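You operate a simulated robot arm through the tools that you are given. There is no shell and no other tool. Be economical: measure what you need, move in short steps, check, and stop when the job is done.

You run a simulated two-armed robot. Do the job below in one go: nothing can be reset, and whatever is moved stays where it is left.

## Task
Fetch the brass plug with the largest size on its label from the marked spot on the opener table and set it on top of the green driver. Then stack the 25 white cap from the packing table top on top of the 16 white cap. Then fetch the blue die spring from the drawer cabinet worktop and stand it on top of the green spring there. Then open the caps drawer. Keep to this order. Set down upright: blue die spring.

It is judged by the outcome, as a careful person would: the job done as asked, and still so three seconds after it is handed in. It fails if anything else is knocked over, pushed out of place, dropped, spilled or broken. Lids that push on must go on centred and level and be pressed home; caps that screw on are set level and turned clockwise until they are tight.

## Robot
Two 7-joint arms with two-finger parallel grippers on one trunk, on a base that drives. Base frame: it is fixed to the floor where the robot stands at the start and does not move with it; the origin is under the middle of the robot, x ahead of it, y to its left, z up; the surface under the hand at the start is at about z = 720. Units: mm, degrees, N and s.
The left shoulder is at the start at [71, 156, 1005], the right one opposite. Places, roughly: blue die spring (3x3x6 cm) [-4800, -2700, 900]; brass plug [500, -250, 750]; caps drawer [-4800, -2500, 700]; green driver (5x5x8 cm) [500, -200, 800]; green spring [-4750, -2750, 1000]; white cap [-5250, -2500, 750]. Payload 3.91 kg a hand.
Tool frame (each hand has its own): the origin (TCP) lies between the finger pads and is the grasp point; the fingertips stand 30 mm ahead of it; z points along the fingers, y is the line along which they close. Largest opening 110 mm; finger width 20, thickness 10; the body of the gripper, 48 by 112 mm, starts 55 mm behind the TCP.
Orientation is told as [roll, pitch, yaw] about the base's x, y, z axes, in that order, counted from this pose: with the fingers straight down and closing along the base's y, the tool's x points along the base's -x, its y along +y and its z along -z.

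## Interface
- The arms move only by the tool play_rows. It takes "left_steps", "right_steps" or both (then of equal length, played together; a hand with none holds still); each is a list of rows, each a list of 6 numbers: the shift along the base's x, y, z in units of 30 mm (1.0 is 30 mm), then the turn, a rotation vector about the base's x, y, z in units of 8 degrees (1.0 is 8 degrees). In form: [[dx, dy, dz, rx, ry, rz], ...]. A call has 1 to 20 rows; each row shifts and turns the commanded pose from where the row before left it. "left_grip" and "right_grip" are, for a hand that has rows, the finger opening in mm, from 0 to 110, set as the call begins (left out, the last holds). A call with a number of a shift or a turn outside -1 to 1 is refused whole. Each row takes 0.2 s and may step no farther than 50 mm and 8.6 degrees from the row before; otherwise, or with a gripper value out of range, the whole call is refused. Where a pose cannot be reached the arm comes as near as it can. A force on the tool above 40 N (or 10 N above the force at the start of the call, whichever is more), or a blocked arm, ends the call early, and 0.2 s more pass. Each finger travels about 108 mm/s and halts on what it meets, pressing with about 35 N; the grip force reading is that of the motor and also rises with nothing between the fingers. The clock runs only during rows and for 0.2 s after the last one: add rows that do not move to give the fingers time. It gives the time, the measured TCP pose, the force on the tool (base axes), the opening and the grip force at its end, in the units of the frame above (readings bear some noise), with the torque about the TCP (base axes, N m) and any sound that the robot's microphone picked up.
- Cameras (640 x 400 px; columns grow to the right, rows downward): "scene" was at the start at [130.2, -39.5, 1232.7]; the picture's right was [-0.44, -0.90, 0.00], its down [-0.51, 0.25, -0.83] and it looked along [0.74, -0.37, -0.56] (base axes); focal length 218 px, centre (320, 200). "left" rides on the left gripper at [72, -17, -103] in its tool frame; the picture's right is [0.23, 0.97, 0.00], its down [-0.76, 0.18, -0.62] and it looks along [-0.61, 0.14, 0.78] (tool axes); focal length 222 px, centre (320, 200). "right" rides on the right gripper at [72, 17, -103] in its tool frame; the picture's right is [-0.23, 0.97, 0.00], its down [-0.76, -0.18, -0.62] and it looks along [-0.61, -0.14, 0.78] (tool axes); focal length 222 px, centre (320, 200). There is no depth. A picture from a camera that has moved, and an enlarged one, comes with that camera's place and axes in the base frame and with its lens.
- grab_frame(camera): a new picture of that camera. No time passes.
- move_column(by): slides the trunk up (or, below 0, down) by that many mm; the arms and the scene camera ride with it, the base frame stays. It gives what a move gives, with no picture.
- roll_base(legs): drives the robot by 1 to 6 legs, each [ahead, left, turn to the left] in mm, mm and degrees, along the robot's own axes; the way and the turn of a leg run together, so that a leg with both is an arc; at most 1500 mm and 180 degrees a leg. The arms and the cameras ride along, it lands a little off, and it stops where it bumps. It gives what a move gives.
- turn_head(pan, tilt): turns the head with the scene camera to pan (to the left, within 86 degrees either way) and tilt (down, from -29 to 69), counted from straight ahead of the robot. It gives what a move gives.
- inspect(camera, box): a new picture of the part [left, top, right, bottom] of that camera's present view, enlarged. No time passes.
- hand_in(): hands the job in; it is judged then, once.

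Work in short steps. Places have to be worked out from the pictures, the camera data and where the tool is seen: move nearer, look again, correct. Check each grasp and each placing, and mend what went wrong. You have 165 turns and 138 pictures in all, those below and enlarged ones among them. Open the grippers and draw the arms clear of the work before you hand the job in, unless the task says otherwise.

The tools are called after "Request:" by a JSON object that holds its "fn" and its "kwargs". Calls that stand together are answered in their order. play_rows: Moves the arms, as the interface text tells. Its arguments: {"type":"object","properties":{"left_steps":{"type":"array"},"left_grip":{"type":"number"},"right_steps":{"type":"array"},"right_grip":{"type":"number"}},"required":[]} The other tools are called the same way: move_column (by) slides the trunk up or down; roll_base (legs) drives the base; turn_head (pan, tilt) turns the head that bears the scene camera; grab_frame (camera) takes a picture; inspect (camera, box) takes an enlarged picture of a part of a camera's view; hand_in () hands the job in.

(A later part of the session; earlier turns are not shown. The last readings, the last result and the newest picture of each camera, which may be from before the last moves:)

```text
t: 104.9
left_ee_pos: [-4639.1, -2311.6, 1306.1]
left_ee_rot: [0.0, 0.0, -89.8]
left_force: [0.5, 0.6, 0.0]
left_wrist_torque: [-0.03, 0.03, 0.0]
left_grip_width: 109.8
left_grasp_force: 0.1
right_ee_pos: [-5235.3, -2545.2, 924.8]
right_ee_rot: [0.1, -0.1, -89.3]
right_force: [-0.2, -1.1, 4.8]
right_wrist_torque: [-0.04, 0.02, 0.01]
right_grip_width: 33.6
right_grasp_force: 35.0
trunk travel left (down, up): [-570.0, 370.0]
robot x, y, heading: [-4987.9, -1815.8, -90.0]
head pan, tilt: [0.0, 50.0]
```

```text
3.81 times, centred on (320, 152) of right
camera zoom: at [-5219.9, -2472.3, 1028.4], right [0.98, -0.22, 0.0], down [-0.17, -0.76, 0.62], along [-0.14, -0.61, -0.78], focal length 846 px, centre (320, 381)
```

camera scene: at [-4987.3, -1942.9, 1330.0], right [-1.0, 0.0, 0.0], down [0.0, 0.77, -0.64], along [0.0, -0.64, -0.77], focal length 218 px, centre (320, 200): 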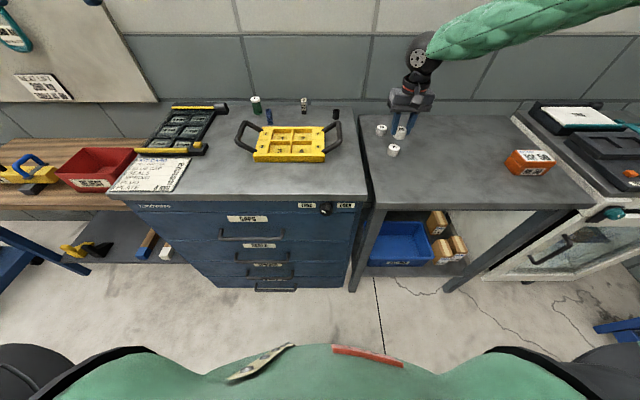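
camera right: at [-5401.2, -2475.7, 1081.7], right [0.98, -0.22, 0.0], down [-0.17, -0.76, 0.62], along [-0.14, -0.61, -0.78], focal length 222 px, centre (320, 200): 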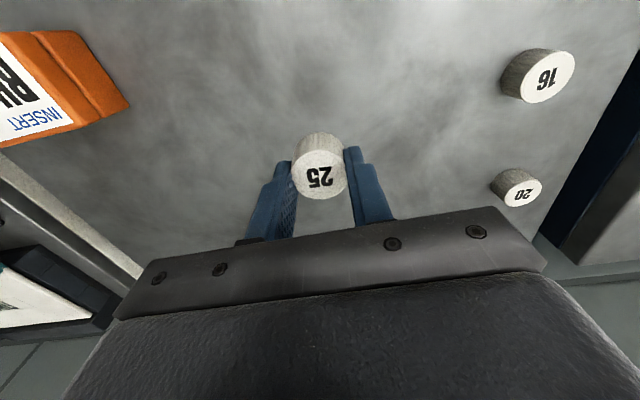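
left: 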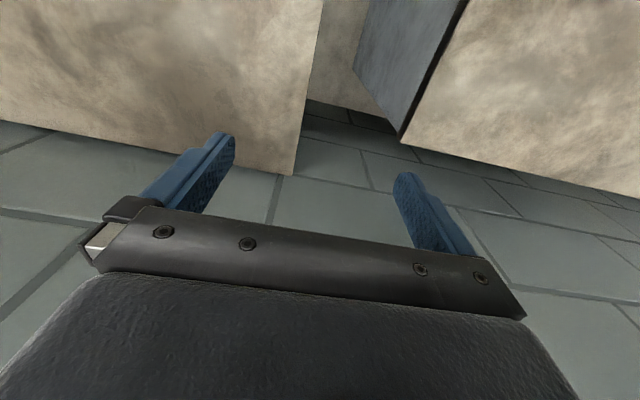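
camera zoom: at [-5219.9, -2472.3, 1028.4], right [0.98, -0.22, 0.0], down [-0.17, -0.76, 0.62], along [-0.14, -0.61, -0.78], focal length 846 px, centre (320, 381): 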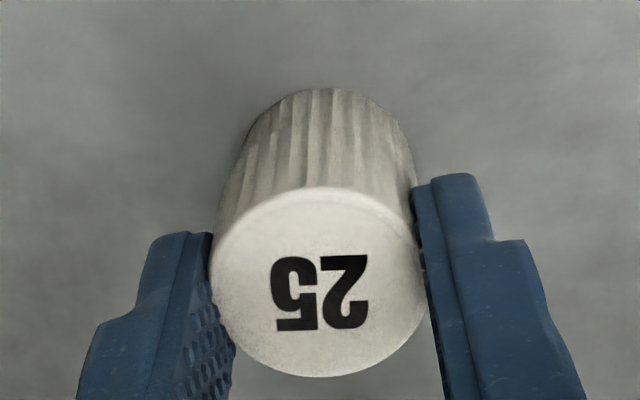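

Well centred with light contact. Releasing and rising.

Request:
{"fn": "play_rows", "kwargs": {"right_steps": [[0, 0, 0, 0, 0, 0], [0, 0, 0, 0, 0, 0], [0, 0, 0, 0, 0, 0]], "right_grip": 65}}

Request:
{"fn": "play_rows", "kwargs": {"right_steps": [[0, 0, 0.5, 0, 0, 0], [0, 0, 1, 0, 0, 0], [0, 0, 1, 0, 0, 0], [0, 0, 1, 0, 0, 0], [0, 0, 1, 0, 0, 0], [0, 0, 0, 0, 0, 0]]}}

Request:
{"fn": "inspect", "kwargs": {"camera": "scene", "box": [365, 110, 425, 160]}}

Request:
{"fn": "inspect", "kwargs": {"camera": "scene", "box": [210, 80, 370, 220]}}

```text
t: 105.7
left_ee_pos: [-4638.3, -2312.8, 1307.7]
left_ee_rot: [0.0, 0.1, -89.8]
left_force: [-0.9, 0.2, 0.4]
left_wrist_torque: [-0.02, 0.01, -0.01]
left_grip_width: 110.1
left_grasp_force: 0.1
right_ee_pos: [-5235.3, -2545.5, 923.2]
right_ee_rot: [0.0, -0.1, -89.4]
right_force: [-0.3, -0.4, -0.3]
right_wrist_torque: [-0.02, -0.03, 0.03]
right_grip_width: 65.1
right_grasp_force: 0.0
trunk travel left (down, up): [-570.0, 370.0]
robot x, y, heading: [-4991.1, -1816.8, -90.2]
head pan, tilt: [0.0, 50.0]
```

```text
t: 107.1
left_ee_pos: [-4638.8, -2313.5, 1307.0]
left_ee_rot: [-0.1, 0.0, -89.9]
left_force: [-0.7, 1.1, -0.4]
left_wrist_torque: [0.03, 0.02, -0.01]
left_grip_width: 109.8
left_grasp_force: 0.1
right_ee_pos: [-5234.4, -2548.7, 1055.6]
right_ee_rot: [0.0, 0.0, -89.4]
right_force: [0.2, 0.1, -0.4]
right_wrist_torque: [0.02, -0.02, -0.03]
right_grip_width: 65.1
right_grasp_force: 0.1
trunk travel left (down, up): [-570.0, 370.0]
robot x, y, heading: [-4991.6, -1818.3, -89.8]
head pan, tilt: [0.0, 50.0]
```

```text
8.00 times, centred on (395, 135) of scene
camera zoom: at [-4987.6, -1943.8, 1329.9], right [-1.0, 0.0, 0.0], down [0.0, 0.77, -0.64], along [0.0, -0.64, -0.77], focal length 1742 px, centre (-280, 720)
```

zoom: 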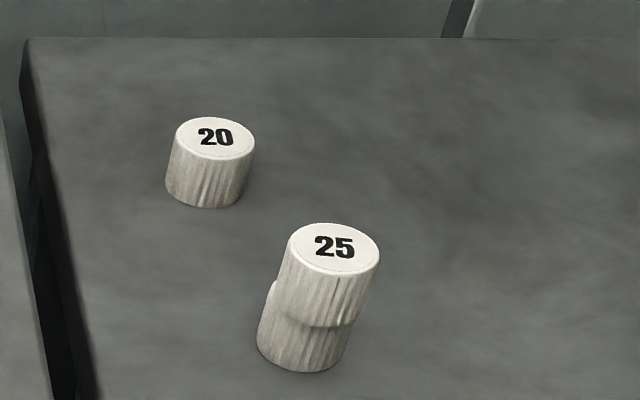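

```text
2.86 times, centred on (290, 150) of scene
camera zoom: at [-4987.6, -1943.8, 1329.9], right [-1.0, 0.0, 0.0], down [0.0, 0.77, -0.64], along [0.0, -0.64, -0.77], focal length 622 px, centre (406, 343)
```

zoom: 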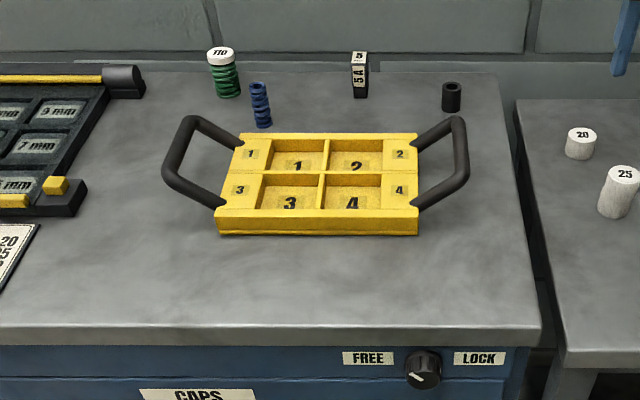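

Cap 25 stands on 16, slightly offset but stable. The blue spring is near (-4798, -2693) and the green one near (-4741, -2770). I'll pull the right arm back and reposition the base so the left arm covers the springs.

Request:
{"fn": "play_rows", "kwargs": {"right_steps": [[0, 0.3, 1, 0, 0, 0], [0, 0.8, 1, 0, 0, 0], [0, 0.9, 0.9, 0, 0, 0], [-0.3, 1, 0.8, 0, 0, 0], [-0.5, 1, 0.6, 0, 0, 0], [-0.5, 1, 0.5, 0, 0, 0], [-0.5, 1, 0.3, 0, 0, 0], [-0.5, 1, 0, 0, 0, 0]]}}

Request:
{"fn": "roll_base", "kwargs": {"legs": [[70, -80, 0]]}}

Request:
{"fn": "turn_head", "kwargs": {"pan": 20, "tilt": 45}}

Request:
{"fn": "grab_frame", "kwargs": {"camera": "scene"}}

Request:
{"fn": "grab_frame", "kwargs": {"camera": "left"}}

```text
t: 108.9
left_ee_pos: [-4639.6, -2311.4, 1308.6]
left_ee_rot: [0.1, -0.1, -89.7]
left_force: [-0.1, 0.6, -0.9]
left_wrist_torque: [-0.01, 0.0, 0.03]
left_grip_width: 110.1
left_grasp_force: 0.0
right_ee_pos: [-5306.6, -2336.5, 1215.0]
right_ee_rot: [0.0, -0.2, -89.4]
right_force: [-0.3, -0.2, 0.5]
right_wrist_torque: [0.0, 0.01, -0.01]
right_grip_width: 65.1
right_grasp_force: 0.0
trunk travel left (down, up): [-570.0, 370.0]
robot x, y, heading: [-4987.4, -1818.3, -89.8]
head pan, tilt: [0.0, 50.0]
```

```text
t: 110.1
left_ee_pos: [-4718.9, -2385.0, 1307.0]
left_ee_rot: [0.0, 0.0, -90.1]
left_force: [0.1, -0.9, 0.8]
left_wrist_torque: [0.02, -0.02, -0.02]
left_grip_width: 110.1
left_grasp_force: 0.1
right_ee_pos: [-5386.3, -2407.7, 1212.2]
right_ee_rot: [0.0, 0.0, -89.6]
right_force: [0.7, -0.3, -0.6]
right_wrist_torque: [0.03, 0.0, -0.03]
right_grip_width: 65.1
right_grasp_force: 0.1
trunk travel left (down, up): [-570.0, 370.0]
robot x, y, heading: [-5066.9, -1886.6, -90.0]
head pan, tilt: [0.0, 50.0]
```

```text
t: 110.9
left_ee_pos: [-4719.1, -2384.2, 1306.2]
left_ee_rot: [0.1, -0.1, -90.0]
left_force: [0.6, 0.4, 0.2]
left_wrist_torque: [0.03, 0.04, 0.01]
left_grip_width: 110.0
left_grasp_force: 0.0
right_ee_pos: [-5384.8, -2407.5, 1213.7]
right_ee_rot: [0.0, -0.1, -89.6]
right_force: [-0.2, 0.5, -0.8]
right_wrist_torque: [0.0, -0.01, 0.02]
right_grip_width: 65.1
right_grasp_force: 0.0
trunk travel left (down, up): [-570.0, 370.0]
robot x, y, heading: [-5066.6, -1888.6, -90.0]
head pan, tilt: [20.0, 45.0]
```

```text
76 pictures are left
camera scene: at [-5037.9, -2012.8, 1336.9], right [-0.94, -0.34, 0.0], down [-0.24, 0.66, -0.71], along [0.24, -0.66, -0.71], focal length 218 px, centre (320, 200)
```

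scene: 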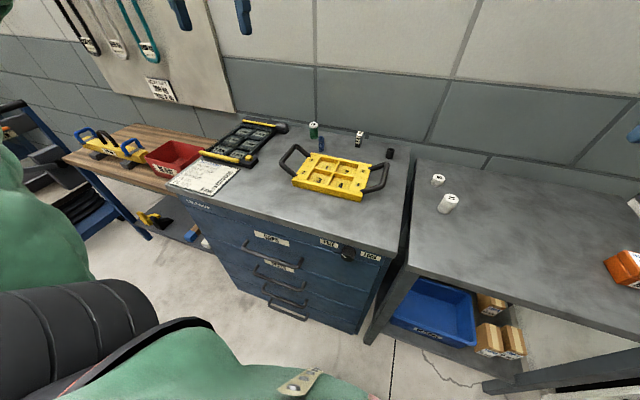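

```text
75 pictures are left
camera left: at [-4737.1, -2310.8, 1411.1], right [0.97, 0.23, 0.0], down [0.18, -0.76, 0.62], along [0.14, -0.61, -0.78], focal length 222 px, centre (320, 200)
```

left: 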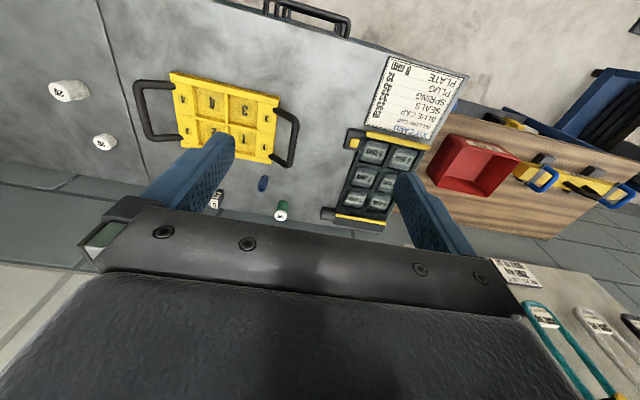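

Request:
{"fn": "inspect", "kwargs": {"camera": "scene", "box": [270, 105, 400, 205]}}

Request:
{"fn": "inspect", "kwargs": {"camera": "left", "box": [190, 130, 350, 240]}}

```text
4.00 times, centred on (335, 155) of scene
camera zoom: at [-5037.9, -2012.8, 1336.9], right [-0.94, -0.34, 0.0], down [-0.24, 0.66, -0.71], along [0.24, -0.66, -0.71], focal length 871 px, centre (260, 380)
```

zoom: 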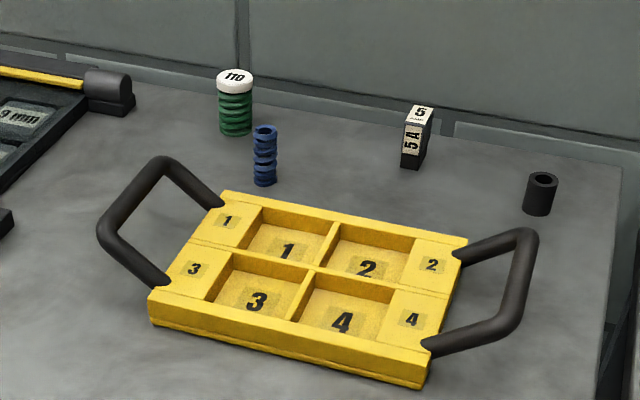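

```text
3.64 times, centred on (270, 185) of left
camera zoom: at [-4737.1, -2310.8, 1411.1], right [0.97, 0.23, 0.0], down [0.18, -0.76, 0.62], along [0.14, -0.61, -0.78], focal length 808 px, centre (502, 254)
```

zoom: 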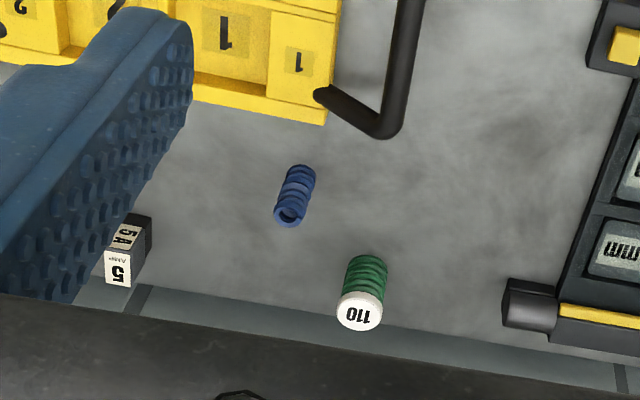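

Triangulated: blue spring at about (-4809, -2662), z 903 to 952; green at about (-4749, -2744) with its top at about 955. I'll move the left hand above the blue spring.

Request:
{"fn": "play_rows", "kwargs": {"left_steps": [[-0.231, -0.713, -0.631, 0, 0, 0], [-0.231, -0.713, -0.631, 0, 0, 0], [-0.231, -0.713, -0.631, 0, 0, 0], [-0.231, -0.713, -0.631, 0, 0, 0], [-0.231, -0.713, -0.631, 0, 0, 0], [-0.231, -0.713, -0.631, 0, 0, 0], [-0.231, -0.713, -0.631, 0, 0, 0], [-0.231, -0.713, -0.631, 0, 0, 0], [-0.231, -0.713, -0.631, 0, 0, 0], [-0.231, -0.713, -0.631, 0, 0, 0], [-0.231, -0.713, -0.631, 0, 0, 0], [-0.231, -0.713, -0.631, 0, 0, 0], [-0.231, -0.713, -0.631, 0, 0, 0]], "left_grip": 60}}

Request:
{"fn": "grab_frame", "kwargs": {"camera": "left"}}

Request:
{"fn": "inspect", "kwargs": {"camera": "scene", "box": [270, 85, 400, 185]}}

```text
t: 113.7
left_ee_pos: [-4808.3, -2663.5, 1058.5]
left_ee_rot: [0.0, 0.0, -89.9]
left_force: [-1.3, 0.7, 0.1]
left_wrist_torque: [-0.01, 0.01, 0.0]
left_grip_width: 60.1
left_grasp_force: 0.0
right_ee_pos: [-5386.6, -2407.9, 1213.0]
right_ee_rot: [0.0, 0.0, -89.6]
right_force: [0.3, 0.0, -0.6]
right_wrist_torque: [0.02, -0.01, -0.01]
right_grip_width: 64.9
right_grasp_force: 0.0
trunk travel left (down, up): [-570.0, 370.0]
robot x, y, heading: [-5068.6, -1889.8, -89.9]
head pan, tilt: [20.0, 45.0]
```

```text
72 pictures are left
camera left: at [-4827.1, -2591.5, 1163.4], right [0.97, 0.23, 0.0], down [0.18, -0.76, 0.62], along [0.14, -0.61, -0.78], focal length 222 px, centre (320, 200)
```

left: 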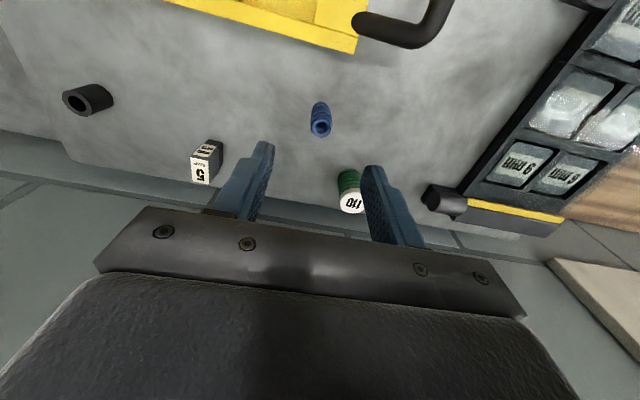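

```text
4.00 times, centred on (335, 135) of scene
camera zoom: at [-5038.5, -2014.4, 1336.8], right [-0.94, -0.34, 0.0], down [-0.24, 0.67, -0.71], along [0.24, -0.66, -0.71], focal length 871 px, centre (260, 460)
```

zoom: 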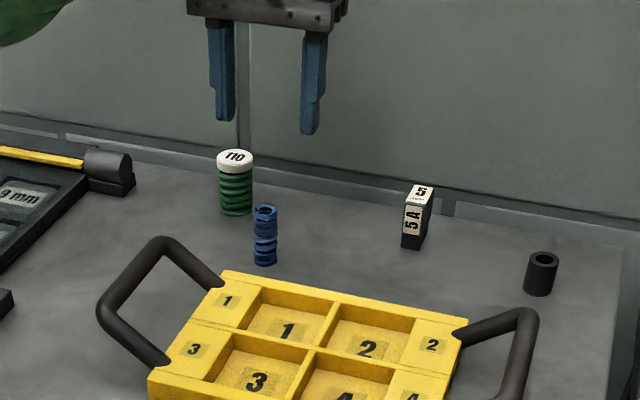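

The blue spring top is at about (-4809, -2667). Descending partway and rechecking.

Request:
{"fn": "play_rows", "kwargs": {"left_steps": [[-0.02, -0.12, -0.7, 0, 0, 0], [0, 0, -0.8, 0, 0, 0], [0, 0, -0.8, 0, 0, 0], [0, 0, 0, 0, 0, 0]]}}

Request:
{"fn": "grab_frame", "kwargs": {"camera": "left"}}

Request:
{"fn": "inspect", "kwargs": {"camera": "scene", "box": [290, 95, 370, 155]}}

```text
t: 114.7
left_ee_pos: [-4809.8, -2669.2, 990.3]
left_ee_rot: [0.0, -0.1, -89.9]
left_force: [-0.1, 0.1, 0.6]
left_wrist_torque: [-0.01, 0.01, 0.0]
left_grip_width: 60.3
left_grasp_force: 0.1
right_ee_pos: [-5385.3, -2407.0, 1214.0]
right_ee_rot: [0.0, -0.1, -89.7]
right_force: [-1.0, 0.0, 0.5]
right_wrist_torque: [-0.03, 0.01, 0.0]
right_grip_width: 64.8
right_grasp_force: 0.1
trunk travel left (down, up): [-570.0, 370.0]
robot x, y, heading: [-5070.2, -1885.2, -90.1]
head pan, tilt: [20.0, 45.0]
```

```text
70 pictures are left
camera left: at [-4829.4, -2597.1, 1095.5], right [0.97, 0.23, 0.0], down [0.18, -0.76, 0.62], along [0.14, -0.61, -0.78], focal length 222 px, centre (320, 200)
```

left: 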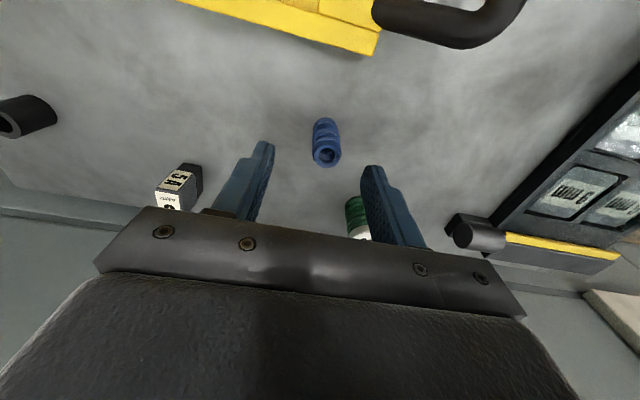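

```text
6.67 times, centred on (330, 125) of scene
camera zoom: at [-5038.5, -2013.0, 1336.9], right [-0.94, -0.34, 0.0], down [-0.24, 0.66, -0.71], along [0.24, -0.66, -0.71], focal length 1452 px, centre (253, 700)
```

zoom: 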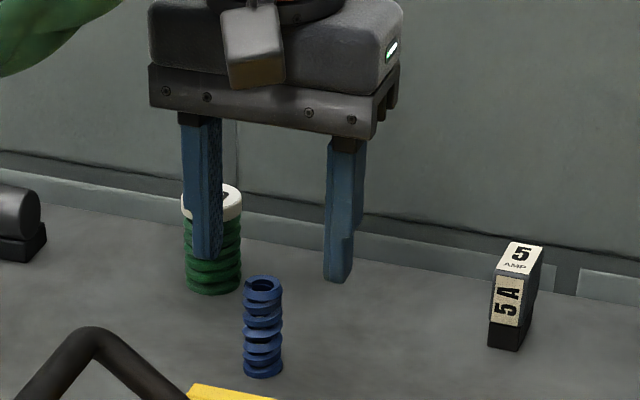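

Good alignment. Descending so the fingertips sit about 14 mm above the worktop, then closing.

Request:
{"fn": "play_rows", "kwargs": {"left_steps": [[0.05, 0.04, -0.7, 0, 0, 0], [0, 0, -0.7, 0, 0, 0], [0, 0, 0, 0, 0, 0]]}}

Request:
{"fn": "inspect", "kwargs": {"camera": "scene", "box": [290, 95, 370, 155]}}

Request:
{"fn": "inspect", "kwargs": {"camera": "left", "box": [220, 90, 420, 240]}}

```text
t: 115.5
left_ee_pos: [-4809.1, -2670.1, 969.0]
left_ee_rot: [0.5, -1.1, -89.9]
left_force: [-0.6, 1.1, 0.1]
left_wrist_torque: [0.05, 0.01, -0.02]
left_grip_width: 59.9
left_grasp_force: 0.1
right_ee_pos: [-5394.6, -2404.3, 1216.8]
right_ee_rot: [0.4, -0.2, -89.7]
right_force: [0.4, 0.3, 0.5]
right_wrist_torque: [0.0, -0.03, -0.01]
right_grip_width: 65.1
right_grasp_force: 0.1
trunk travel left (down, up): [-570.0, 370.0]
robot x, y, heading: [-5066.0, -1888.5, -90.0]
head pan, tilt: [20.0, 45.0]
```

```text
6.67 times, centred on (330, 125) of scene
camera zoom: at [-5046.3, -2011.1, 1341.0], right [-0.94, -0.34, -0.01], down [-0.23, 0.66, -0.71], along [0.25, -0.67, -0.7], focal length 1452 px, centre (253, 700)
```

zoom: 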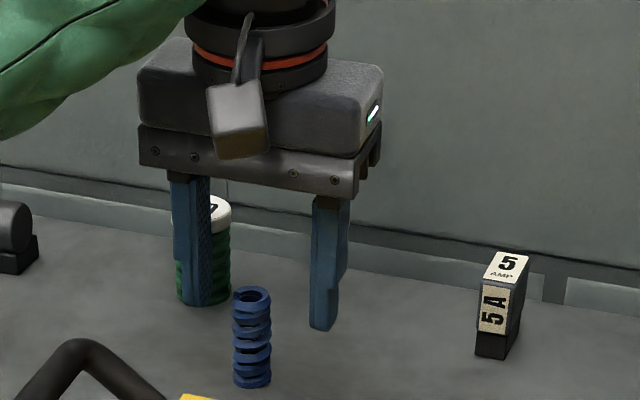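

```text
2.67 times, centred on (320, 165) of left
camera zoom: at [-4829.9, -2595.9, 1071.9], right [0.97, 0.23, 0.0], down [0.17, -0.75, 0.64], along [0.15, -0.62, -0.77], focal length 592 px, centre (320, 293)
```

zoom: 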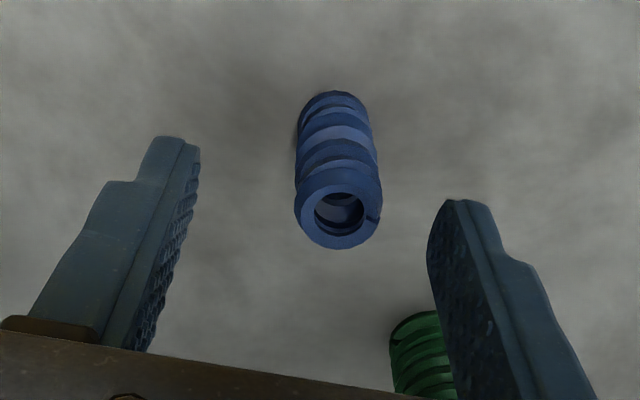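

The trunk tilted slightly and the hand stopped short at z 969, so part of the arm may be pressing on something. I'll raise back and look.

Request:
{"fn": "play_rows", "kwargs": {"left_steps": [[0, 0, 0.7, 0, 0, 0], [0, 0, 0.7, 0, 0, 0], [0, 0, 0, 0, 0, 0]]}}

Request:
{"fn": "turn_head", "kwargs": {"pan": 40, "tilt": 35}}

Request:
{"fn": "grab_frame", "kwargs": {"camera": "scene"}}

```text
t: 116.3
left_ee_pos: [-4804.9, -2658.2, 996.4]
left_ee_rot: [0.2, -0.4, -89.6]
left_force: [-1.5, -0.4, 1.6]
left_wrist_torque: [0.02, -0.02, 0.01]
left_grip_width: 59.8
left_grasp_force: 0.1
right_ee_pos: [-5386.3, -2397.7, 1216.3]
right_ee_rot: [0.1, -0.5, -89.4]
right_force: [-0.3, 0.2, -0.1]
right_wrist_torque: [0.02, -0.03, 0.01]
right_grip_width: 65.0
right_grasp_force: 0.1
trunk travel left (down, up): [-570.0, 370.0]
robot x, y, heading: [-5066.6, -1888.3, -89.9]
head pan, tilt: [20.0, 45.0]
```

```text
t: 117.1
left_ee_pos: [-4810.9, -2663.3, 994.5]
left_ee_rot: [0.2, -0.4, -90.1]
left_force: [0.8, -0.1, -0.1]
left_wrist_torque: [0.0, -0.02, -0.01]
left_grip_width: 59.9
left_grasp_force: 0.0
right_ee_pos: [-5390.3, -2401.2, 1214.0]
right_ee_rot: [0.3, -0.3, -89.5]
right_force: [0.4, 0.2, -0.1]
right_wrist_torque: [0.03, 0.0, -0.01]
right_grip_width: 64.8
right_grasp_force: 0.1
trunk travel left (down, up): [-570.0, 370.0]
robot x, y, heading: [-5068.0, -1885.5, -90.1]
head pan, tilt: [40.0, 35.0]
```

```text
66 pictures are left
camera scene: at [-5014.8, -1998.2, 1352.2], right [-0.77, -0.64, 0.0], down [-0.36, 0.44, -0.82], along [0.53, -0.63, -0.57], focal length 218 px, centre (320, 200)
```

scene: 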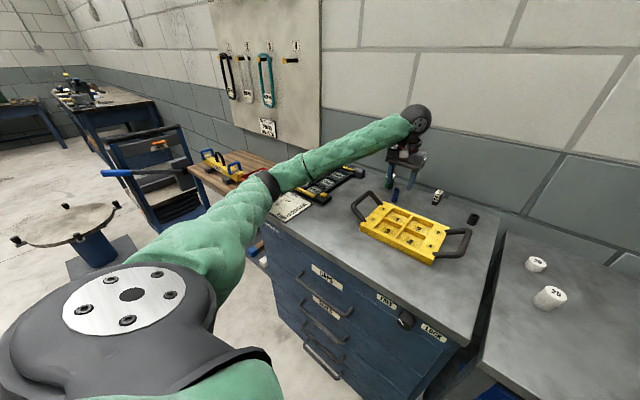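

Request:
{"fn": "inspect", "kwargs": {"camera": "scene", "box": [180, 90, 460, 265]}}

Request:
{"fn": "move_column", "kwargs": {"by": 150}}

Request:
{"fn": "grab_frame", "kwargs": {"camera": "scene"}}

```text
2.29 times, centred on (320, 178) of scene
camera zoom: at [-5014.8, -1998.2, 1352.2], right [-0.77, -0.64, 0.0], down [-0.36, 0.44, -0.82], along [0.53, -0.63, -0.57], focal length 498 px, centre (320, 251)
```

zoom: 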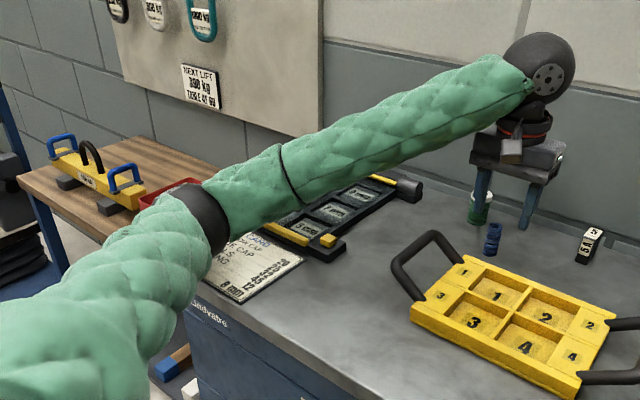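

```text
t: 118.9
left_ee_pos: [-4805.2, -2667.6, 1141.4]
left_ee_rot: [0.0, 0.0, -90.1]
left_force: [0.4, 0.1, -0.5]
left_wrist_torque: [0.01, 0.0, -0.02]
left_grip_width: 59.8
left_grasp_force: 0.1
right_ee_pos: [-5385.7, -2407.3, 1363.3]
right_ee_rot: [0.0, 0.0, -89.6]
right_force: [-1.0, -0.4, -0.2]
right_wrist_torque: [0.03, -0.02, 0.02]
right_grip_width: 64.8
right_grasp_force: 0.1
trunk travel left (down, up): [-720.0, 220.0]
robot x, y, heading: [-5067.5, -1887.9, -90.1]
head pan, tilt: [40.0, 35.0]
```

```text
64 pictures are left
camera scene: at [-5009.7, -2004.6, 1501.6], right [-0.77, -0.64, 0.0], down [-0.37, 0.44, -0.82], along [0.53, -0.63, -0.57], focal length 218 px, centre (320, 200)
```

scene: 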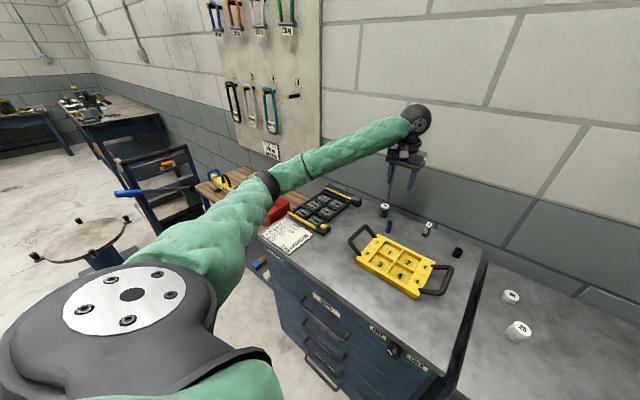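

The tilt is gone; the elbow had been resting near the cabinet edge. With the trunk higher I'll lower the hand again and watch the readings.

Request:
{"fn": "play_rows", "kwargs": {"left_steps": [[-0.1, 0, -1, 0, 0, 0], [0, 0, -1, 0, 0, 0], [0, 0, -1, 0, 0, 0], [0, 0, -1, 0, 0, 0], [0, 0, -1, 0, 0, 0], [0, 0, 0, 0, 0, 0]]}}

Request:
{"fn": "grab_frame", "kwargs": {"camera": "scene"}}

Request:
{"fn": "grab_frame", "kwargs": {"camera": "left"}}

```text
t: 120.3
left_ee_pos: [-4811.3, -2667.7, 989.9]
left_ee_rot: [0.1, 0.0, -89.9]
left_force: [-1.0, 0.7, -0.2]
left_wrist_torque: [0.0, -0.03, 0.01]
left_grip_width: 60.0
left_grasp_force: 0.0
right_ee_pos: [-5385.5, -2406.7, 1363.0]
right_ee_rot: [0.1, 0.0, -89.6]
right_force: [-1.1, -0.1, 0.2]
right_wrist_torque: [-0.01, 0.0, 0.01]
right_grip_width: 65.2
right_grasp_force: 0.0
trunk travel left (down, up): [-720.0, 220.0]
robot x, y, heading: [-5064.7, -1884.0, -90.0]
head pan, tilt: [40.0, 35.0]
```

```text
63 pictures are left
camera scene: at [-5009.8, -2004.2, 1501.8], right [-0.77, -0.64, 0.0], down [-0.37, 0.44, -0.82], along [0.53, -0.63, -0.57], focal length 218 px, centre (320, 200)
```

scene: 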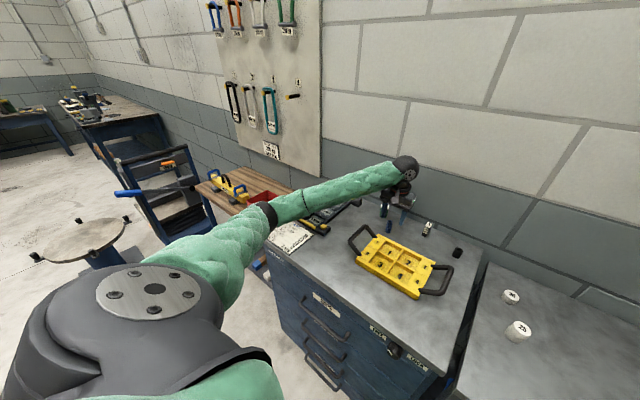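

```text
62 pictures are left
camera left: at [-4830.5, -2594.3, 1094.0], right [0.97, 0.23, 0.0], down [0.18, -0.76, 0.62], along [0.14, -0.61, -0.78], focal length 222 px, centre (320, 200)
```

left: 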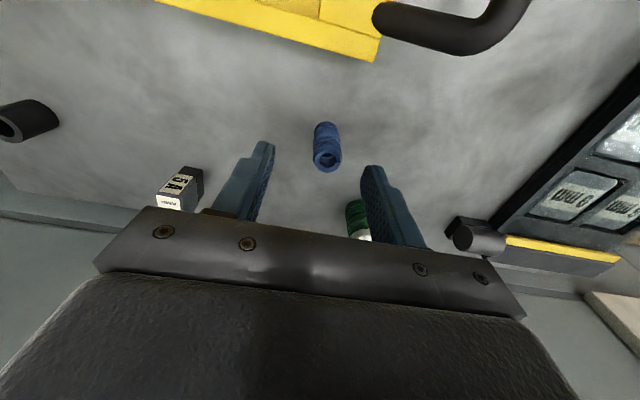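

No tilt this time, and the spring is still at about (-4808, -2668). Descending in steps.

Request:
{"fn": "play_rows", "kwargs": {"left_steps": [[0.09, 0, -0.6, 0, 0, 0], [0, 0, -0.4, 0, 0, 0], [0, 0, 0, 0, 0, 0]]}}

Request:
{"fn": "play_rows", "kwargs": {"left_steps": [[0, 0, -0.4, 0, 0, 0], [0, 0, 0, 0, 0, 0]]}}

Request:
{"fn": "inspect", "kwargs": {"camera": "left", "box": [220, 90, 420, 240]}}

Request:
{"fn": "inspect", "kwargs": {"camera": "scene", "box": [340, 140, 460, 260]}}

```text
t: 121.1
left_ee_pos: [-4808.5, -2664.3, 959.1]
left_ee_rot: [0.0, -0.1, -90.0]
left_force: [0.6, -0.1, 0.0]
left_wrist_torque: [0.01, 0.01, 0.0]
left_grip_width: 59.9
left_grasp_force: 0.1
right_ee_pos: [-5384.8, -2407.9, 1364.1]
right_ee_rot: [0.0, 0.0, -89.5]
right_force: [0.0, -0.8, -0.1]
right_wrist_torque: [-0.01, 0.0, 0.03]
right_grip_width: 65.2
right_grasp_force: 0.2
trunk travel left (down, up): [-720.0, 220.0]
robot x, y, heading: [-5065.8, -1884.6, -90.0]
head pan, tilt: [40.0, 35.0]
```

```text
t: 121.7
left_ee_pos: [-4807.4, -2665.5, 947.4]
left_ee_rot: [0.0, -0.1, -89.9]
left_force: [0.0, -0.4, -0.3]
left_wrist_torque: [0.01, -0.03, 0.0]
left_grip_width: 60.1
left_grasp_force: 0.1
right_ee_pos: [-5385.4, -2408.4, 1364.1]
right_ee_rot: [0.1, -0.2, -89.5]
right_force: [-0.2, 1.2, -0.6]
right_wrist_torque: [0.0, -0.01, -0.01]
right_grip_width: 64.8
right_grasp_force: 0.0
trunk travel left (down, up): [-720.0, 220.0]
robot x, y, heading: [-5062.8, -1886.9, -89.9]
head pan, tilt: [40.0, 35.0]
```

```text
2.67 times, centred on (320, 165) of left
camera zoom: at [-4826.8, -2592.8, 1051.5], right [0.97, 0.23, 0.0], down [0.18, -0.76, 0.62], along [0.14, -0.61, -0.78], focal length 592 px, centre (320, 293)
```

zoom: 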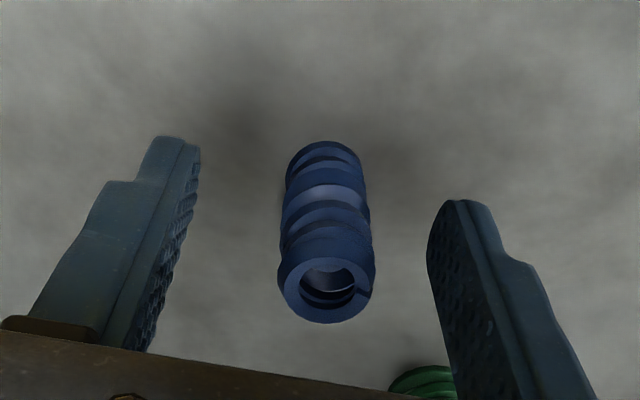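

```text
3.33 times, centred on (400, 200) of scene
camera zoom: at [-5009.6, -2004.3, 1501.7], right [-0.77, -0.64, 0.0], down [-0.37, 0.44, -0.82], along [0.53, -0.63, -0.57], focal length 726 px, centre (53, 200)
```

zoom: 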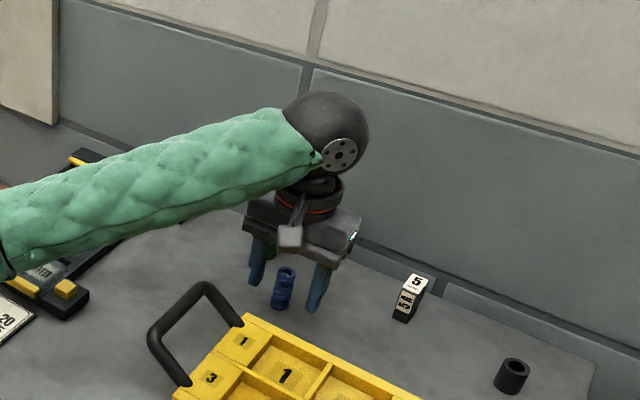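

The spring is 3 mm further in y. I'll correct for that and close.

Request:
{"fn": "play_rows", "kwargs": {"left_steps": [[0, -0.1, 0, 0, 0, 0], [0, 0, 0, 0, 0, 0]]}}

Request:
{"fn": "play_rows", "kwargs": {"left_steps": [[0, 0, 0, 0, 0, 0], [0, 0, 0, 0, 0, 0], [0, 0, 0, 0, 0, 0], [0, 0, 0, 0, 0, 0]], "left_grip": 0}}

Request:
{"fn": "play_rows", "kwargs": {"left_steps": [[0, 0, 0.6, 0, 0, 0], [0, 0, 1, 0, 0, 0], [0, 0, 1, 0, 0, 0], [0, 0, 0, 0, 0, 0]]}}

Request:
{"fn": "grab_frame", "kwargs": {"camera": "left"}}

Request:
{"fn": "inspect", "kwargs": {"camera": "scene", "box": [340, 140, 460, 260]}}

```text
t: 122.3
left_ee_pos: [-4807.1, -2670.6, 949.5]
left_ee_rot: [0.0, 0.0, -90.0]
left_force: [0.0, 0.4, -0.6]
left_wrist_torque: [0.01, -0.02, 0.0]
left_grip_width: 60.1
left_grasp_force: 0.0
right_ee_pos: [-5384.5, -2407.5, 1363.0]
right_ee_rot: [0.0, -0.2, -89.5]
right_force: [0.2, -0.2, 0.3]
right_wrist_torque: [0.0, -0.03, -0.04]
right_grip_width: 65.1
right_grasp_force: 0.1
trunk travel left (down, up): [-720.0, 220.0]
robot x, y, heading: [-5066.1, -1888.7, -89.8]
head pan, tilt: [40.0, 35.0]
```

```text
t: 123.3
left_ee_pos: [-4808.0, -2669.1, 948.7]
left_ee_rot: [0.0, -0.1, -90.0]
left_force: [-1.2, -0.8, 0.2]
left_wrist_torque: [-0.01, 0.04, 0.01]
left_grip_width: 19.3
left_grasp_force: 34.8
right_ee_pos: [-5384.7, -2408.7, 1362.7]
right_ee_rot: [0.0, 0.0, -89.6]
right_force: [-0.1, 0.3, 0.4]
right_wrist_torque: [0.0, 0.0, -0.02]
right_grip_width: 65.1
right_grasp_force: 0.0
trunk travel left (down, up): [-720.0, 220.0]
robot x, y, heading: [-5063.7, -1884.7, -89.8]
head pan, tilt: [40.0, 35.0]
```

```text
t: 124.3
left_ee_pos: [-4808.7, -2670.9, 1024.0]
left_ee_rot: [0.0, 0.0, -90.0]
left_force: [0.5, -0.3, 0.1]
left_wrist_torque: [-0.02, -0.05, 0.01]
left_grip_width: 19.5
left_grasp_force: 35.3
right_ee_pos: [-5385.3, -2408.0, 1364.2]
right_ee_rot: [0.0, 0.0, -89.6]
right_force: [-0.3, -0.2, 0.2]
right_wrist_torque: [-0.03, 0.02, -0.01]
right_grip_width: 65.0
right_grasp_force: 0.1
trunk travel left (down, up): [-720.0, 220.0]
robot x, y, heading: [-5064.1, -1887.4, -90.0]
head pan, tilt: [40.0, 35.0]
```

```text
59 pictures are left
camera left: at [-4825.9, -2597.8, 1129.1], right [0.97, 0.23, 0.0], down [0.18, -0.76, 0.62], along [0.14, -0.61, -0.78], focal length 222 px, centre (320, 200)
```

left: 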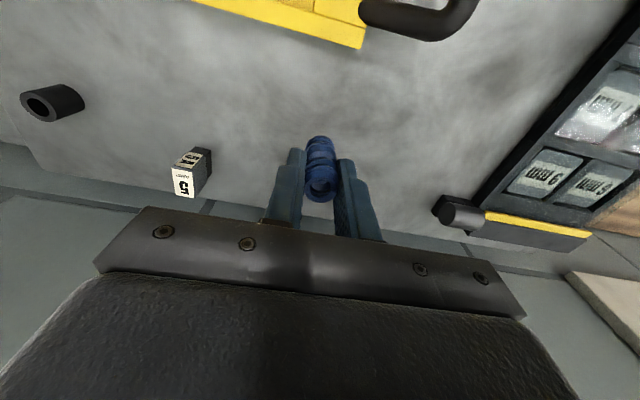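

```text
3.33 times, centred on (400, 200) of scene
camera zoom: at [-5009.3, -2004.6, 1501.7], right [-0.77, -0.64, 0.0], down [-0.37, 0.44, -0.82], along [0.53, -0.63, -0.57], focal length 726 px, centre (53, 200)
```

zoom: 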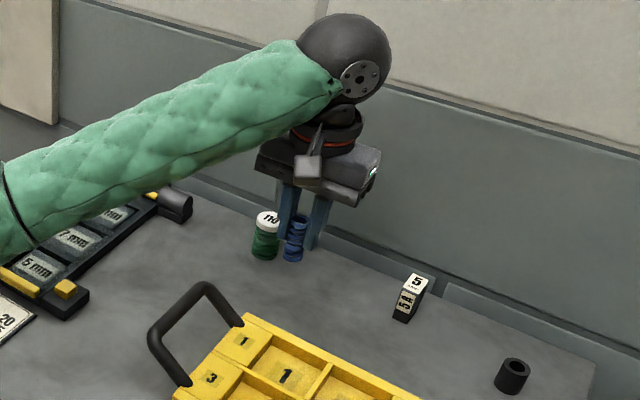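

The spring is held upright. I'll rise and move over the green spring, then check.

Request:
{"fn": "play_rows", "kwargs": {"left_steps": [[0, 0, 0.9, 0, 0, 0], [0.5, -0.6, 0, 0, 0, 0], [0.5, -0.6, 0, 0, 0, 0], [0.5, -0.6, 0, 0, 0, 0], [0.5, -0.6, 0, 0, 0, 0], [0, 0, 0, 0, 0, 0]]}}

Request:
{"fn": "inspect", "kwargs": {"camera": "left", "box": [220, 60, 420, 210]}}

Request:
{"fn": "inspect", "kwargs": {"camera": "scene", "box": [350, 140, 430, 230]}}

```text
t: 125.7
left_ee_pos: [-4746.3, -2741.7, 1053.2]
left_ee_rot: [0.0, -0.1, -90.0]
left_force: [-0.1, 0.6, -0.5]
left_wrist_torque: [0.0, -0.01, 0.0]
left_grip_width: 19.5
left_grasp_force: 35.4
right_ee_pos: [-5385.3, -2406.7, 1363.0]
right_ee_rot: [0.0, -0.1, -89.7]
right_force: [0.1, 0.2, 0.1]
right_wrist_torque: [0.0, 0.0, -0.02]
right_grip_width: 64.9
right_grasp_force: 0.2
trunk travel left (down, up): [-720.0, 220.0]
robot x, y, heading: [-5067.2, -1887.4, -90.2]
head pan, tilt: [40.0, 35.0]
```

```text
2.67 times, centred on (320, 135) of left
camera zoom: at [-4765.1, -2669.2, 1158.2], right [0.97, 0.23, 0.0], down [0.18, -0.76, 0.62], along [0.14, -0.61, -0.78], focal length 592 px, centre (320, 373)
```

zoom: 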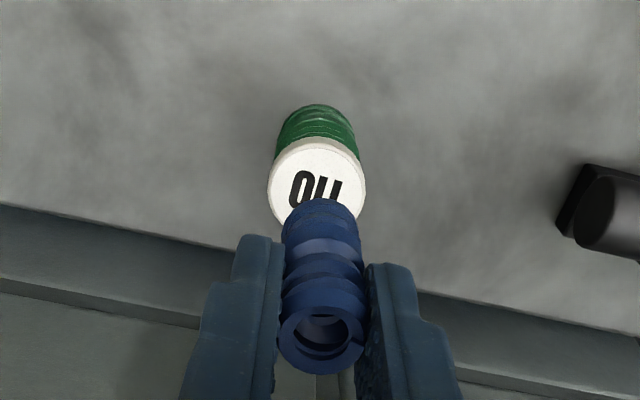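

```text
4.44 times, centred on (390, 185) of scene
camera zoom: at [-5009.8, -2004.0, 1501.8], right [-0.77, -0.64, 0.0], down [-0.37, 0.44, -0.82], along [0.53, -0.63, -0.57], focal length 968 px, centre (9, 267)
```

zoom: 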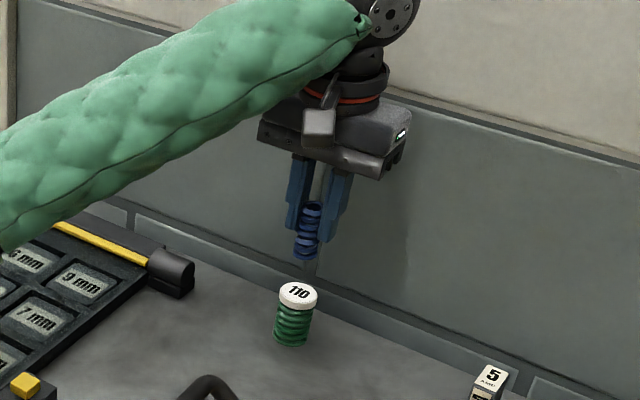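

The green spring's centre is about 4.5 mm further back (y ≈ -2745.5). I'll correct and lower to near contact.

Request:
{"fn": "play_rows", "kwargs": {"left_steps": [[0, -0.15, -0.3, 0, 0, 0], [0, 0, -0.5, 0, 0, 0], [0, 0, -0.4, 0, 0, 0], [0, 0, 0, 0, 0, 0]]}}

Request:
{"fn": "inspect", "kwargs": {"camera": "left", "box": [240, 90, 400, 210]}}

Request:
{"fn": "inspect", "kwargs": {"camera": "scene", "box": [360, 165, 420, 225]}}

```text
t: 126.7
left_ee_pos: [-4745.3, -2745.6, 1018.5]
left_ee_rot: [-0.1, 0.0, -90.0]
left_force: [0.7, 0.5, 0.4]
left_wrist_torque: [-0.01, 0.02, -0.02]
left_grip_width: 19.7
left_grasp_force: 35.0
right_ee_pos: [-5385.3, -2407.2, 1362.8]
right_ee_rot: [0.1, -0.1, -89.6]
right_force: [0.3, 1.1, -0.5]
right_wrist_torque: [0.02, -0.01, -0.02]
right_grip_width: 64.8
right_grasp_force: 0.0
trunk travel left (down, up): [-720.0, 220.0]
robot x, y, heading: [-5066.9, -1885.6, -89.7]
head pan, tilt: [40.0, 35.0]
```

```text
3.33 times, centred on (320, 150) of left
camera zoom: at [-4764.5, -2673.2, 1123.1], right [0.97, 0.23, 0.0], down [0.18, -0.76, 0.62], along [0.14, -0.61, -0.78], focal length 740 px, centre (320, 367)
```

zoom: 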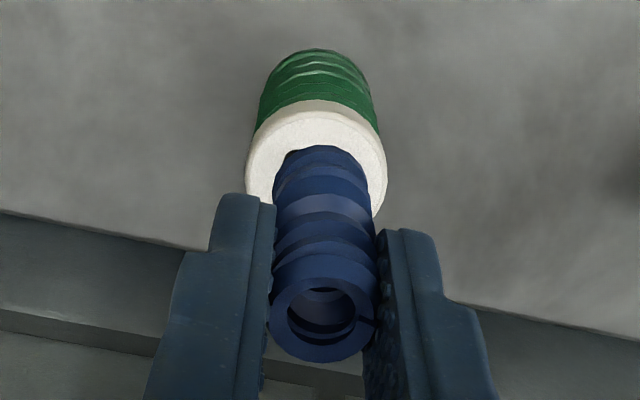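

```text
6.67 times, centred on (390, 195) of scene
camera zoom: at [-5009.7, -2004.4, 1501.7], right [-0.77, -0.64, 0.0], down [-0.37, 0.44, -0.82], along [0.53, -0.63, -0.57], focal length 1452 px, centre (-147, 233)
```

zoom: 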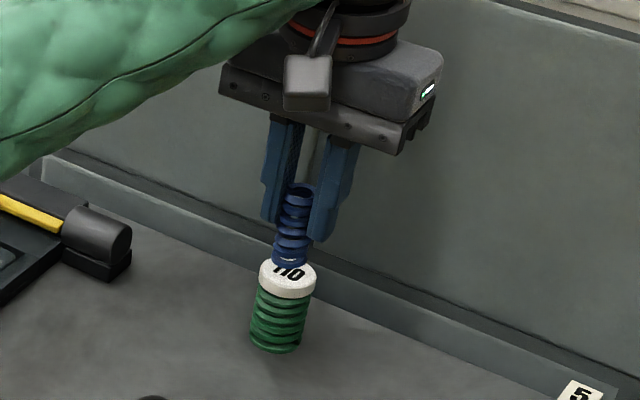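

Views suggest the blue is still a few mm too near in y, with a gap of roughly 15 mm. I'll shift y by -3 mm, lower 8 mm and re-evaluate.

Request:
{"fn": "play_rows", "kwargs": {"left_steps": [[0, -0.1, 0, 0, 0, 0], [0, 0, -0.27, 0, 0, 0], [0, 0, 0, 0, 0, 0]]}}

Request:
{"fn": "inspect", "kwargs": {"camera": "left", "box": [270, 100, 370, 175]}}

Request:
{"fn": "inspect", "kwargs": {"camera": "scene", "box": [370, 175, 410, 215]}}

```text
t: 127.5
left_ee_pos: [-4746.1, -2751.9, 1010.6]
left_ee_rot: [-0.1, -0.1, -90.0]
left_force: [-0.7, -0.9, -0.1]
left_wrist_torque: [-0.02, 0.03, 0.02]
left_grip_width: 19.4
left_grasp_force: 35.4
right_ee_pos: [-5386.3, -2407.1, 1364.0]
right_ee_rot: [0.0, 0.1, -89.6]
right_force: [0.0, 0.5, 0.0]
right_wrist_torque: [-0.02, 0.01, -0.01]
right_grip_width: 64.9
right_grasp_force: 0.0
trunk travel left (down, up): [-720.0, 220.0]
robot x, y, heading: [-5068.0, -1884.0, -89.8]
head pan, tilt: [40.0, 35.0]
```

```text
5.33 times, centred on (320, 138) of left
camera zoom: at [-4764.3, -2678.0, 1113.8], right [0.97, 0.23, 0.0], down [0.18, -0.76, 0.62], along [0.14, -0.61, -0.78], focal length 1185 px, centre (320, 533)
```

zoom: 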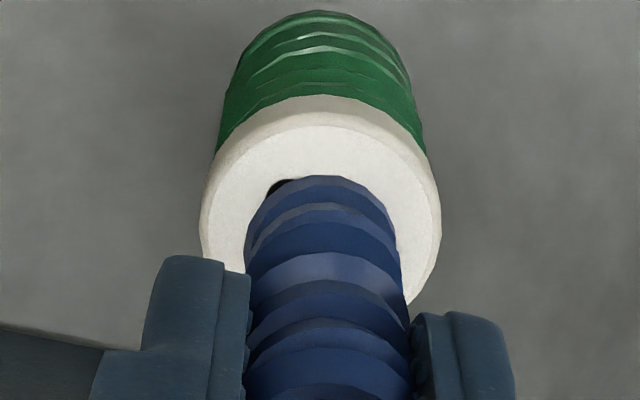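

```text
10.00 times, centred on (390, 195) of scene
camera zoom: at [-5009.6, -2004.4, 1501.7], right [-0.77, -0.64, 0.0], down [-0.37, 0.44, -0.82], along [0.53, -0.63, -0.57], focal length 2178 px, centre (-380, 250)
```

zoom: 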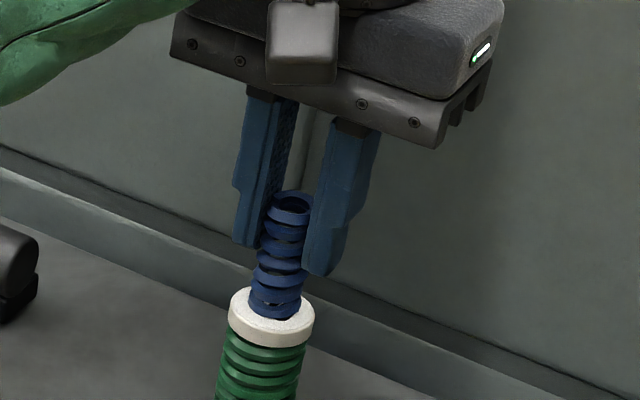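

Both views now agree: aligned in y with a gap of about 3 mm. Creeping down to contact.

Request:
{"fn": "play_rows", "kwargs": {"left_steps": [[0, 0, -0.06, 0, 0, 0], [0, 0, 0, 0, 0, 0]]}}

Request:
{"fn": "play_rows", "kwargs": {"left_steps": [[0, 0, -0.04, 0, 0, 0], [0, 0, 0, 0, 0, 0]]}}

Request:
{"fn": "inspect", "kwargs": {"camera": "scene", "box": [370, 175, 410, 215]}}

Request:
{"fn": "inspect", "kwargs": {"camera": "left", "box": [270, 100, 370, 175]}}

```text
t: 128.1
left_ee_pos: [-4746.1, -2750.1, 1008.8]
left_ee_rot: [-0.1, 0.0, -90.0]
left_force: [-0.4, 0.0, 4.0]
left_wrist_torque: [-0.03, -0.06, -0.03]
left_grip_width: 19.4
left_grasp_force: 34.6
right_ee_pos: [-5385.5, -2406.8, 1364.5]
right_ee_rot: [0.1, 0.0, -89.5]
right_force: [-0.3, 0.3, -0.1]
right_wrist_torque: [0.06, 0.0, -0.02]
right_grip_width: 64.9
right_grasp_force: 0.0
trunk travel left (down, up): [-720.0, 220.0]
robot x, y, heading: [-5066.1, -1888.7, -89.9]
head pan, tilt: [40.0, 35.0]
```

```text
t: 128.7
left_ee_pos: [-4746.7, -2749.1, 1007.8]
left_ee_rot: [0.0, -0.2, -89.8]
left_force: [1.7, -2.9, 13.6]
left_wrist_torque: [-0.22, -0.09, -0.02]
left_grip_width: 19.5
left_grasp_force: 35.2
right_ee_pos: [-5386.7, -2406.6, 1364.6]
right_ee_rot: [0.0, -0.1, -89.7]
right_force: [-0.1, 0.4, -0.4]
right_wrist_torque: [0.0, 0.02, -0.01]
right_grip_width: 65.0
right_grasp_force: 0.1
trunk travel left (down, up): [-720.0, 220.0]
robot x, y, heading: [-5069.9, -1888.5, -90.0]
head pan, tilt: [40.0, 35.0]
```

```text
10.00 times, centred on (390, 195) of scene
camera zoom: at [-5009.9, -2003.6, 1502.0], right [-0.77, -0.64, 0.0], down [-0.37, 0.44, -0.82], along [0.53, -0.63, -0.57], focal length 2178 px, centre (-380, 250)
```

zoom: 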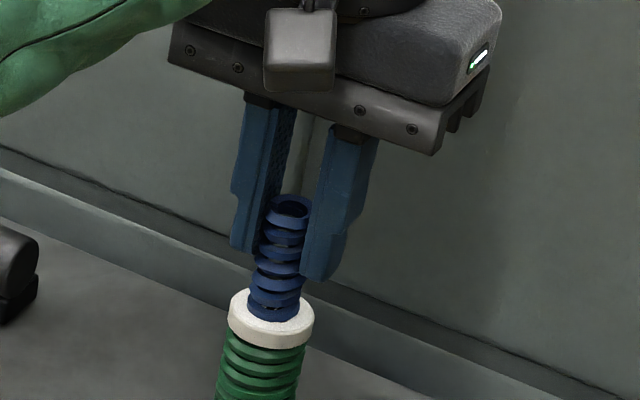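

```text
5.33 times, centred on (320, 138) of left
camera zoom: at [-4764.5, -2676.5, 1111.9], right [0.97, 0.23, 0.0], down [0.18, -0.76, 0.63], along [0.14, -0.61, -0.78], focal length 1185 px, centre (320, 533)
```

zoom: 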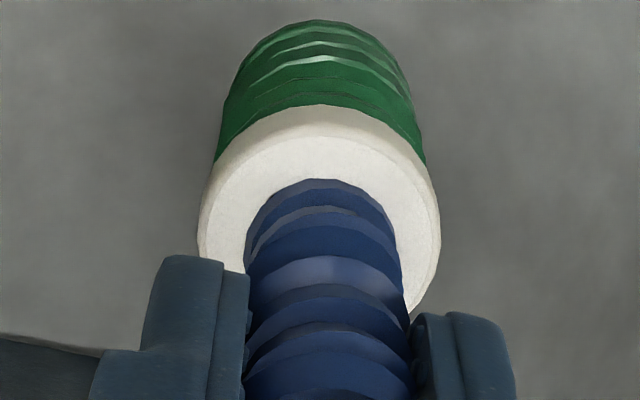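

Contact at about 14 N and centred. Easing up a touch and releasing.

Request:
{"fn": "play_rows", "kwargs": {"left_steps": [[0, 0, 0.03, 0, 0, 0], [0, 0, 0, 0, 0, 0]]}}

Request:
{"fn": "play_rows", "kwargs": {"left_steps": [[0, 0, 0, 0, 0, 0], [0, 0, 0, 0, 0, 0], [0, 0, 0, 0, 0, 0]], "left_grip": 60}}

Request:
{"fn": "inspect", "kwargs": {"camera": "scene", "box": [370, 175, 410, 215]}}

```text
t: 129.3
left_ee_pos: [-4744.9, -2749.9, 1007.2]
left_ee_rot: [0.0, 0.0, -90.0]
left_force: [0.7, -1.9, 9.4]
left_wrist_torque: [-0.05, 0.02, -0.02]
left_grip_width: 19.5
left_grasp_force: 34.9
right_ee_pos: [-5385.1, -2407.2, 1363.1]
right_ee_rot: [0.0, -0.1, -89.6]
right_force: [1.1, 0.3, -0.8]
right_wrist_torque: [-0.02, -0.02, -0.01]
right_grip_width: 64.6
right_grasp_force: 0.1
trunk travel left (down, up): [-720.0, 220.0]
robot x, y, heading: [-5063.6, -1888.2, -90.0]
head pan, tilt: [40.0, 35.0]
```

```text
t: 130.1
left_ee_pos: [-4744.4, -2750.6, 1005.7]
left_ee_rot: [0.0, 0.0, -90.0]
left_force: [0.5, 0.1, 0.6]
left_wrist_torque: [-0.01, 0.02, -0.03]
left_grip_width: 60.2
left_grasp_force: 0.1
right_ee_pos: [-5385.7, -2406.9, 1363.2]
right_ee_rot: [0.0, 0.0, -89.6]
right_force: [0.6, 1.2, 0.2]
right_wrist_torque: [0.0, -0.02, 0.01]
right_grip_width: 65.0
right_grasp_force: 0.0
trunk travel left (down, up): [-720.0, 220.0]
robot x, y, heading: [-5065.8, -1886.7, -90.0]
head pan, tilt: [40.0, 35.0]
```

```text
10.00 times, centred on (390, 195) of scene
camera zoom: at [-5009.5, -2004.7, 1501.7], right [-0.77, -0.64, 0.0], down [-0.37, 0.44, -0.82], along [0.53, -0.63, -0.57], focal length 2178 px, centre (-380, 250)
```

zoom: 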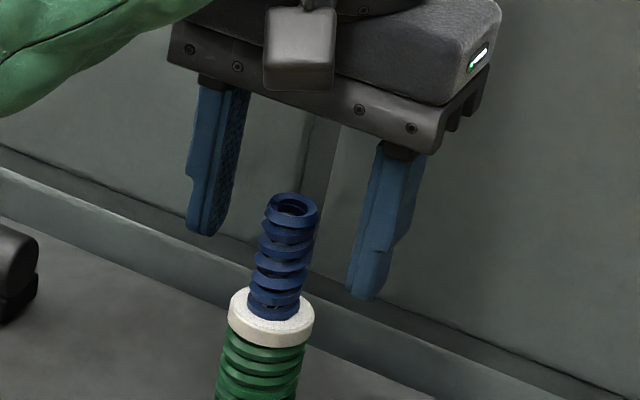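

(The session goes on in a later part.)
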